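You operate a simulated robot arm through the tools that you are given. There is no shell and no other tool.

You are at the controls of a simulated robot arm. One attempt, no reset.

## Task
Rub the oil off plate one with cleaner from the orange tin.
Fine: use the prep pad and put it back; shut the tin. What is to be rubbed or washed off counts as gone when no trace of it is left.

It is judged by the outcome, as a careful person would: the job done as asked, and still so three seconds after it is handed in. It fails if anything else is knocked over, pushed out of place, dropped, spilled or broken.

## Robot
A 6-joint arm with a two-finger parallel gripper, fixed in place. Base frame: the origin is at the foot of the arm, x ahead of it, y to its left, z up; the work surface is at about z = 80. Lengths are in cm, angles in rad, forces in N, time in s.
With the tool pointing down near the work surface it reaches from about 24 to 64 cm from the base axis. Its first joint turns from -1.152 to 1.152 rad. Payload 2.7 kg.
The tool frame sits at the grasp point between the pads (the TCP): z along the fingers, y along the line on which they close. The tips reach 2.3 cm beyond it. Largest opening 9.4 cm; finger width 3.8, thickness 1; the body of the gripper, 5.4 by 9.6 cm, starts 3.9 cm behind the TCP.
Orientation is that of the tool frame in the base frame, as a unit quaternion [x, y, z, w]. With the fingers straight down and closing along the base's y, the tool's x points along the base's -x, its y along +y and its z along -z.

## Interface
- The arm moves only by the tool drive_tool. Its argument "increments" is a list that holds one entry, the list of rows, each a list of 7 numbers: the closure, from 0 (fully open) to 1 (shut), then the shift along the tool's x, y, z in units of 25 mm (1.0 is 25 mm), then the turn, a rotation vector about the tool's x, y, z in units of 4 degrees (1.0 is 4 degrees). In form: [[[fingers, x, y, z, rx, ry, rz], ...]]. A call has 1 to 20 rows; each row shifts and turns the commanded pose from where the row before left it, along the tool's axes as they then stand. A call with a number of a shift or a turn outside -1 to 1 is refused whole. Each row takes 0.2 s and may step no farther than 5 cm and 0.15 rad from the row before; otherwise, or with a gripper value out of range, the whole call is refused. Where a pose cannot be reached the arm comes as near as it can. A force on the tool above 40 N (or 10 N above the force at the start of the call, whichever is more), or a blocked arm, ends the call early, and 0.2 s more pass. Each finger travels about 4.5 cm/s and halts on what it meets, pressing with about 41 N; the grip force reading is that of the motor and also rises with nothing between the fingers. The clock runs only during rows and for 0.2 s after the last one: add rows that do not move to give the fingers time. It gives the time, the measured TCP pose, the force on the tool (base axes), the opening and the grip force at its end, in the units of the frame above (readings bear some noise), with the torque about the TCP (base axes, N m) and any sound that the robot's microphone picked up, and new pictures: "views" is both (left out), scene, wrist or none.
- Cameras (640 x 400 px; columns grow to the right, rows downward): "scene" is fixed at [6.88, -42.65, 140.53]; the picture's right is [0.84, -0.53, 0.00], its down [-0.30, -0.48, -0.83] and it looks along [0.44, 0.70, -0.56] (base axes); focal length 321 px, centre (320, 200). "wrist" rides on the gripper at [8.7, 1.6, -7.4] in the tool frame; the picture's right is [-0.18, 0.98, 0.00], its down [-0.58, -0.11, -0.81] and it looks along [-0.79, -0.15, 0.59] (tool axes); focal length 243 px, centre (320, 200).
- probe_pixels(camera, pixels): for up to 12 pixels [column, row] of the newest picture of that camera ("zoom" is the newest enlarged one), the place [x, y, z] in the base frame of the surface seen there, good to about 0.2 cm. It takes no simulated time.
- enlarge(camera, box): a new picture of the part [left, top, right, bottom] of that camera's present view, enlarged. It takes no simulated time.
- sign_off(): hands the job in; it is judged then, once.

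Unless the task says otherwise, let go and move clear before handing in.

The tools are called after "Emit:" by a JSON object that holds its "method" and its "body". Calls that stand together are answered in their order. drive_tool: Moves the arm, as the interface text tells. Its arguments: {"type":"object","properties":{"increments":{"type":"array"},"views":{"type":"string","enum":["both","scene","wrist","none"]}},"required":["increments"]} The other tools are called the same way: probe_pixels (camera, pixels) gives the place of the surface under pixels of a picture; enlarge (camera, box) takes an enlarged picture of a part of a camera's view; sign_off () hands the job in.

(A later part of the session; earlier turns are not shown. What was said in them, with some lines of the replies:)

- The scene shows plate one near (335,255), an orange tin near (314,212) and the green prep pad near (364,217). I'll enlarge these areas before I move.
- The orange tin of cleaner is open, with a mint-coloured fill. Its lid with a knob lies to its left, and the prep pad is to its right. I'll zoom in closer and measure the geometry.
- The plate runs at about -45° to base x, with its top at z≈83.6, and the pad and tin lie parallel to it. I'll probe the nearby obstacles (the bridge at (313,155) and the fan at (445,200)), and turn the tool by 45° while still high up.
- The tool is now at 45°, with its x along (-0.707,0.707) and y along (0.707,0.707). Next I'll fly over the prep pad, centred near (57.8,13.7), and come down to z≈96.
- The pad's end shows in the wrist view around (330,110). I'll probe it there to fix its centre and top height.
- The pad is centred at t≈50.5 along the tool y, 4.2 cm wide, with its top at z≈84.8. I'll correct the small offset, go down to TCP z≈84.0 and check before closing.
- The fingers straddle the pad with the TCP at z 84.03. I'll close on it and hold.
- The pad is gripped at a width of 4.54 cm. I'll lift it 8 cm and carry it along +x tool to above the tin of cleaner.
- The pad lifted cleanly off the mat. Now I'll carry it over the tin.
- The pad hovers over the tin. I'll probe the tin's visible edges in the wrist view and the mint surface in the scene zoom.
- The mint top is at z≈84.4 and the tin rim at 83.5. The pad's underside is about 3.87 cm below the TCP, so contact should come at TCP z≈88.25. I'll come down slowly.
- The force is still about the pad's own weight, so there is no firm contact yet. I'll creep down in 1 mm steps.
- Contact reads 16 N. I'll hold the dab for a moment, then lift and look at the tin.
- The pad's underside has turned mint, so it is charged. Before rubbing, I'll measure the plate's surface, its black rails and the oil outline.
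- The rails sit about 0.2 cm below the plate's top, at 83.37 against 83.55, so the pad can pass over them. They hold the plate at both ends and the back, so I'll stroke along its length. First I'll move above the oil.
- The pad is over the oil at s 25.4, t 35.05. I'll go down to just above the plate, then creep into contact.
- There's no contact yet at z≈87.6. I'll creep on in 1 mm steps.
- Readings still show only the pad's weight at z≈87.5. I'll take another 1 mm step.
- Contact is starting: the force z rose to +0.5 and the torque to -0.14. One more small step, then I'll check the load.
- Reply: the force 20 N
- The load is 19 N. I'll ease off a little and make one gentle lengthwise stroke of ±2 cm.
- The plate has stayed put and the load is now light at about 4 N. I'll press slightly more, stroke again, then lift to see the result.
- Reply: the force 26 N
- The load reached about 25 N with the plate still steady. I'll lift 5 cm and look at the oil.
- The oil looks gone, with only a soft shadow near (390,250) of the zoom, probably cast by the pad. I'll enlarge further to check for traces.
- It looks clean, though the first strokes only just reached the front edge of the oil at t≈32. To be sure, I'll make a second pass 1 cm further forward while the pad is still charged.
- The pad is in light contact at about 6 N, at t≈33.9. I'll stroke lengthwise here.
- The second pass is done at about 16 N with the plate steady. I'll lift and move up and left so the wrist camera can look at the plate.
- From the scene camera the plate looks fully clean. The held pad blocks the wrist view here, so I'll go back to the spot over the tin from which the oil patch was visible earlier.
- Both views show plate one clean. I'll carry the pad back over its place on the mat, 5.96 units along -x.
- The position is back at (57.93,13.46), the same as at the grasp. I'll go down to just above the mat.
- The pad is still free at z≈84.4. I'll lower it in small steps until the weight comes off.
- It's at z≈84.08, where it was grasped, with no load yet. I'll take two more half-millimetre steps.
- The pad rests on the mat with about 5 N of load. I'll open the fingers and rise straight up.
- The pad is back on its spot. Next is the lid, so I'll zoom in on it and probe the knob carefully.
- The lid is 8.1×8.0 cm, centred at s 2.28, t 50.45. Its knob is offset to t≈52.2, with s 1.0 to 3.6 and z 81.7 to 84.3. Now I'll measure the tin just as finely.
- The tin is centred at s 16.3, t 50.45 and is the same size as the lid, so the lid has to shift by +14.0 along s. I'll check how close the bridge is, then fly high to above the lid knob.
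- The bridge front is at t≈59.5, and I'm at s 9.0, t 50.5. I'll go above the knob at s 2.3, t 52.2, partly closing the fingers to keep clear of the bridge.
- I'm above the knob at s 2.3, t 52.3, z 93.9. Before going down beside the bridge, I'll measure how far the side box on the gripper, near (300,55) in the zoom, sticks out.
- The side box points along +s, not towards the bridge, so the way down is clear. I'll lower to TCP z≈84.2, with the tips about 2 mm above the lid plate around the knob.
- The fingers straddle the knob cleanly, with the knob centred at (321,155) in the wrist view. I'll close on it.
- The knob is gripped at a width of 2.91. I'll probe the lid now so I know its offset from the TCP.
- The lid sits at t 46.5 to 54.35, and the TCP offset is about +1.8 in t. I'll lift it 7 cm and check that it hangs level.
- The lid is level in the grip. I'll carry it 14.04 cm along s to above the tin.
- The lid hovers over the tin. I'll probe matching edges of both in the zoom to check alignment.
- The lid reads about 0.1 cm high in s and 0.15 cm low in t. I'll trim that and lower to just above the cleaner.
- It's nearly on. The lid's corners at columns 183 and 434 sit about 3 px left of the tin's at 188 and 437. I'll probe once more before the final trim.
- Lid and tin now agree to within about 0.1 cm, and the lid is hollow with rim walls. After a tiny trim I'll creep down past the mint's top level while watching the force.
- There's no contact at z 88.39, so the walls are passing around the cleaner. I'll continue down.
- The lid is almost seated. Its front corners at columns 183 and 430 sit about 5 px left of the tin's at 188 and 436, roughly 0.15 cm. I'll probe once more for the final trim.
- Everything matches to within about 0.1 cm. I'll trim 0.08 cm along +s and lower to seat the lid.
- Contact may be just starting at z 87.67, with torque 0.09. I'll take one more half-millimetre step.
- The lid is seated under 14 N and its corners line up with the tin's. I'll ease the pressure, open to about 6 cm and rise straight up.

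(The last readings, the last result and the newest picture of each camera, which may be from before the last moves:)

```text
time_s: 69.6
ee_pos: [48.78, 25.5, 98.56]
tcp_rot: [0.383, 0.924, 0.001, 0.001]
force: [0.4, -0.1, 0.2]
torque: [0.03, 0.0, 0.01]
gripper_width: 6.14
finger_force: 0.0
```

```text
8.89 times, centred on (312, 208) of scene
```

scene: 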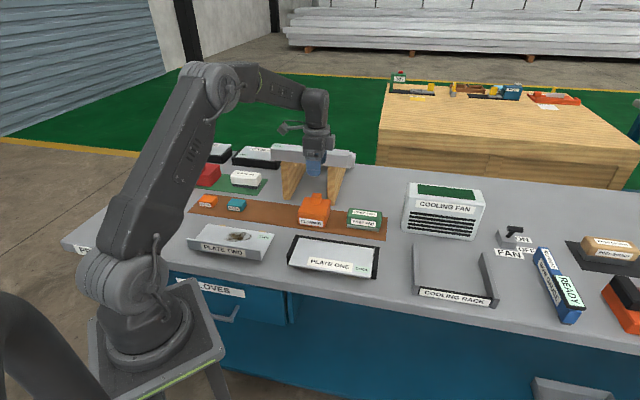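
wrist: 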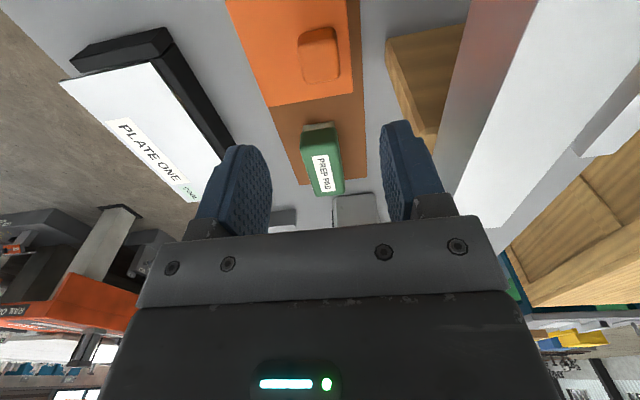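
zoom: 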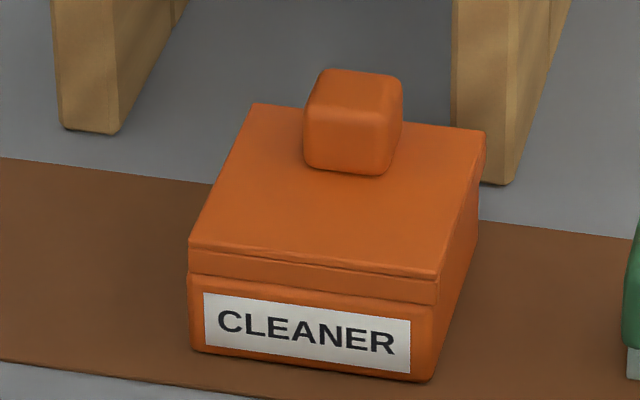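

The lid sits squarely on the tin. I'll look closely at plate one from both cameras for any remaining trace of oil.

Emit:
{"method": "enlarge", "body": {"camera": "wrist", "box": [50, 20, 250, 210]}}

Emit:
{"method": "enlarge", "body": {"camera": "scene", "box": [295, 232, 375, 280]}}

Emit:
{"method": "enlarge", "body": {"camera": "scene", "box": [180, 180, 400, 290]}}

```text
2.11 times, centred on (150, 115) of wrist
```

zoom: 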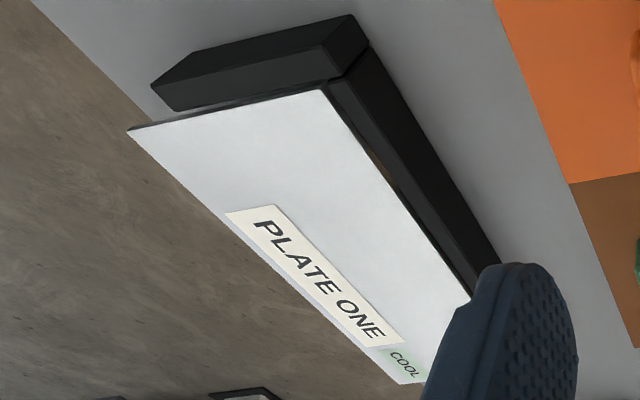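

```text
8.00 times, centred on (335, 256) of scene
```

zoom: 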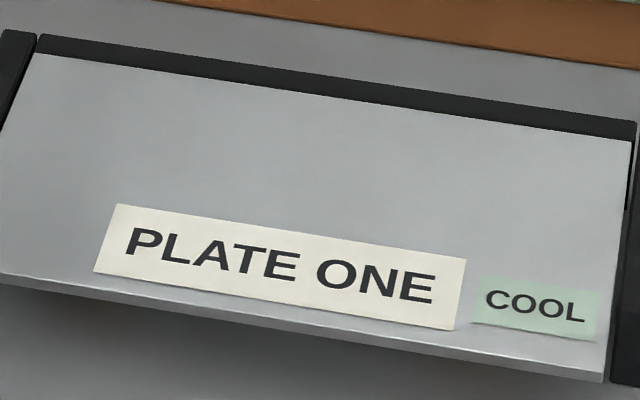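

```text
2.91 times, centred on (290, 235) of scene
```

zoom: 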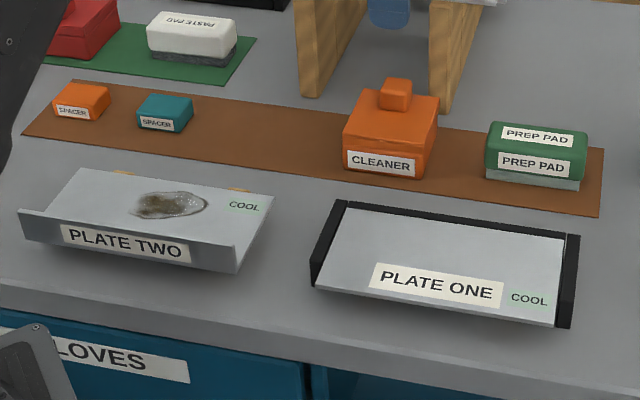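

Plate one is clean in both views, the tin is shut and the prep pad is back on the mat. I'll raise the arm well clear before handing in.

Emit:
{"method": "drive_tool", "body": {"increments": [[[0.2, 0, 0, -0.6, 0, 0, 0], [0, 0, -0.3, -0.8, 0, 0, 0], [0, -0.3, -0.8, -0.8, 0, 0, 0], [0, -0.5, -0.9, -0.6, 0, 0, 0], [0, -0.5, -0.9, -0.2, 0, 0, 0], [0, -0.3, -0.5, 0, 0, 0, 0], [0, 0, 0, 0, 0, 0, 0], [0, 0, 0, 0, 0, 0, 0]]]}}

Emit:
{"method": "enlarge", "body": {"camera": "scene", "box": [180, 170, 400, 290]}}

Emit:
{"method": "enlarge", "body": {"camera": "scene", "box": [380, 170, 640, 340]}}

```text
time_s: 71.4
ee_pos: [45.52, 16.73, 106.01]
tcp_rot: [0.382, 0.924, 0.0, 0.002]
force: [0.3, 0.2, 0.7]
torque: [0.0, -0.02, 0.0]
gripper_width: 9.41
finger_force: 0.0
```

scene: 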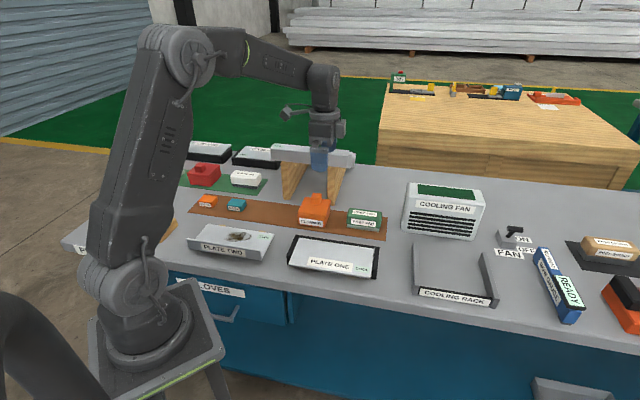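
wrist: 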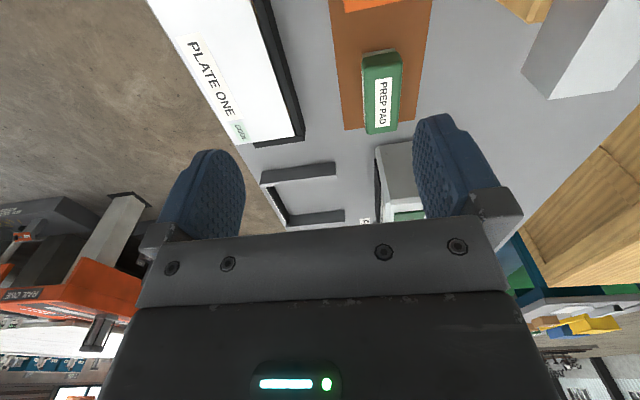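

```text
2.91 times, centred on (290, 230) of scene
```

zoom: 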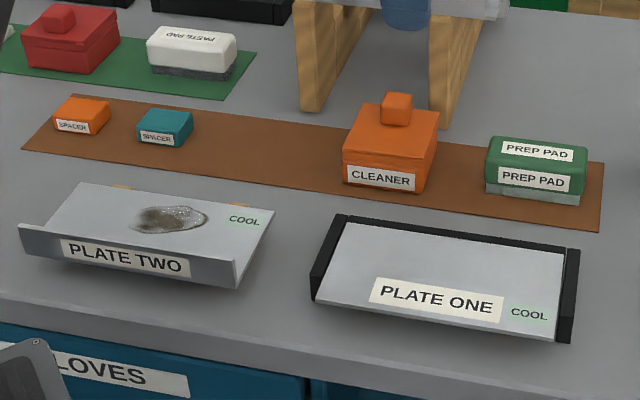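

```text
2.35 times, centred on (510, 255) of scene
```

zoom: 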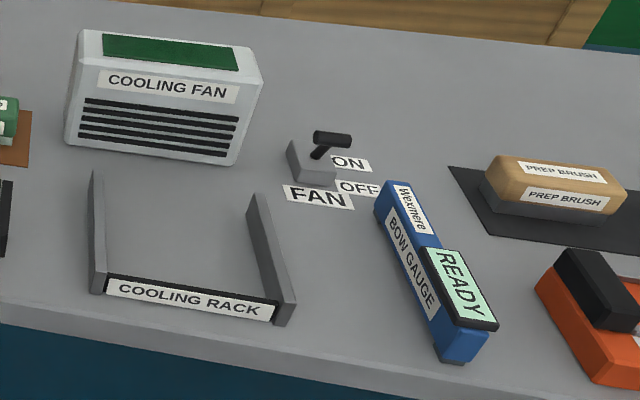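

The final pictures show plate one spotless, the cleaner tin shut, the prep pad on its mat and everything else where it was. The gripper is empty and clear at z 106, so I'm handing in the job.

Emit:
{"method": "sign_off", "body": {}}

```text
The job is handed in.
```

The final pictures show no oil left on plate one in either camera's view. I rubbed it off with the prep pad, using cleaner from the orange tin, then made a second pass nearer the front edge to be sure.

- **Prep pad:** it is back on its mat, within about a millimetre of where it started. Its underside is still tinted with cleaner.
- **Tin:** the lid is on and lined up with the tin's edges.
- **Everything else:** nothing else looks moved, and the gripper was empty and well clear when I handed in.
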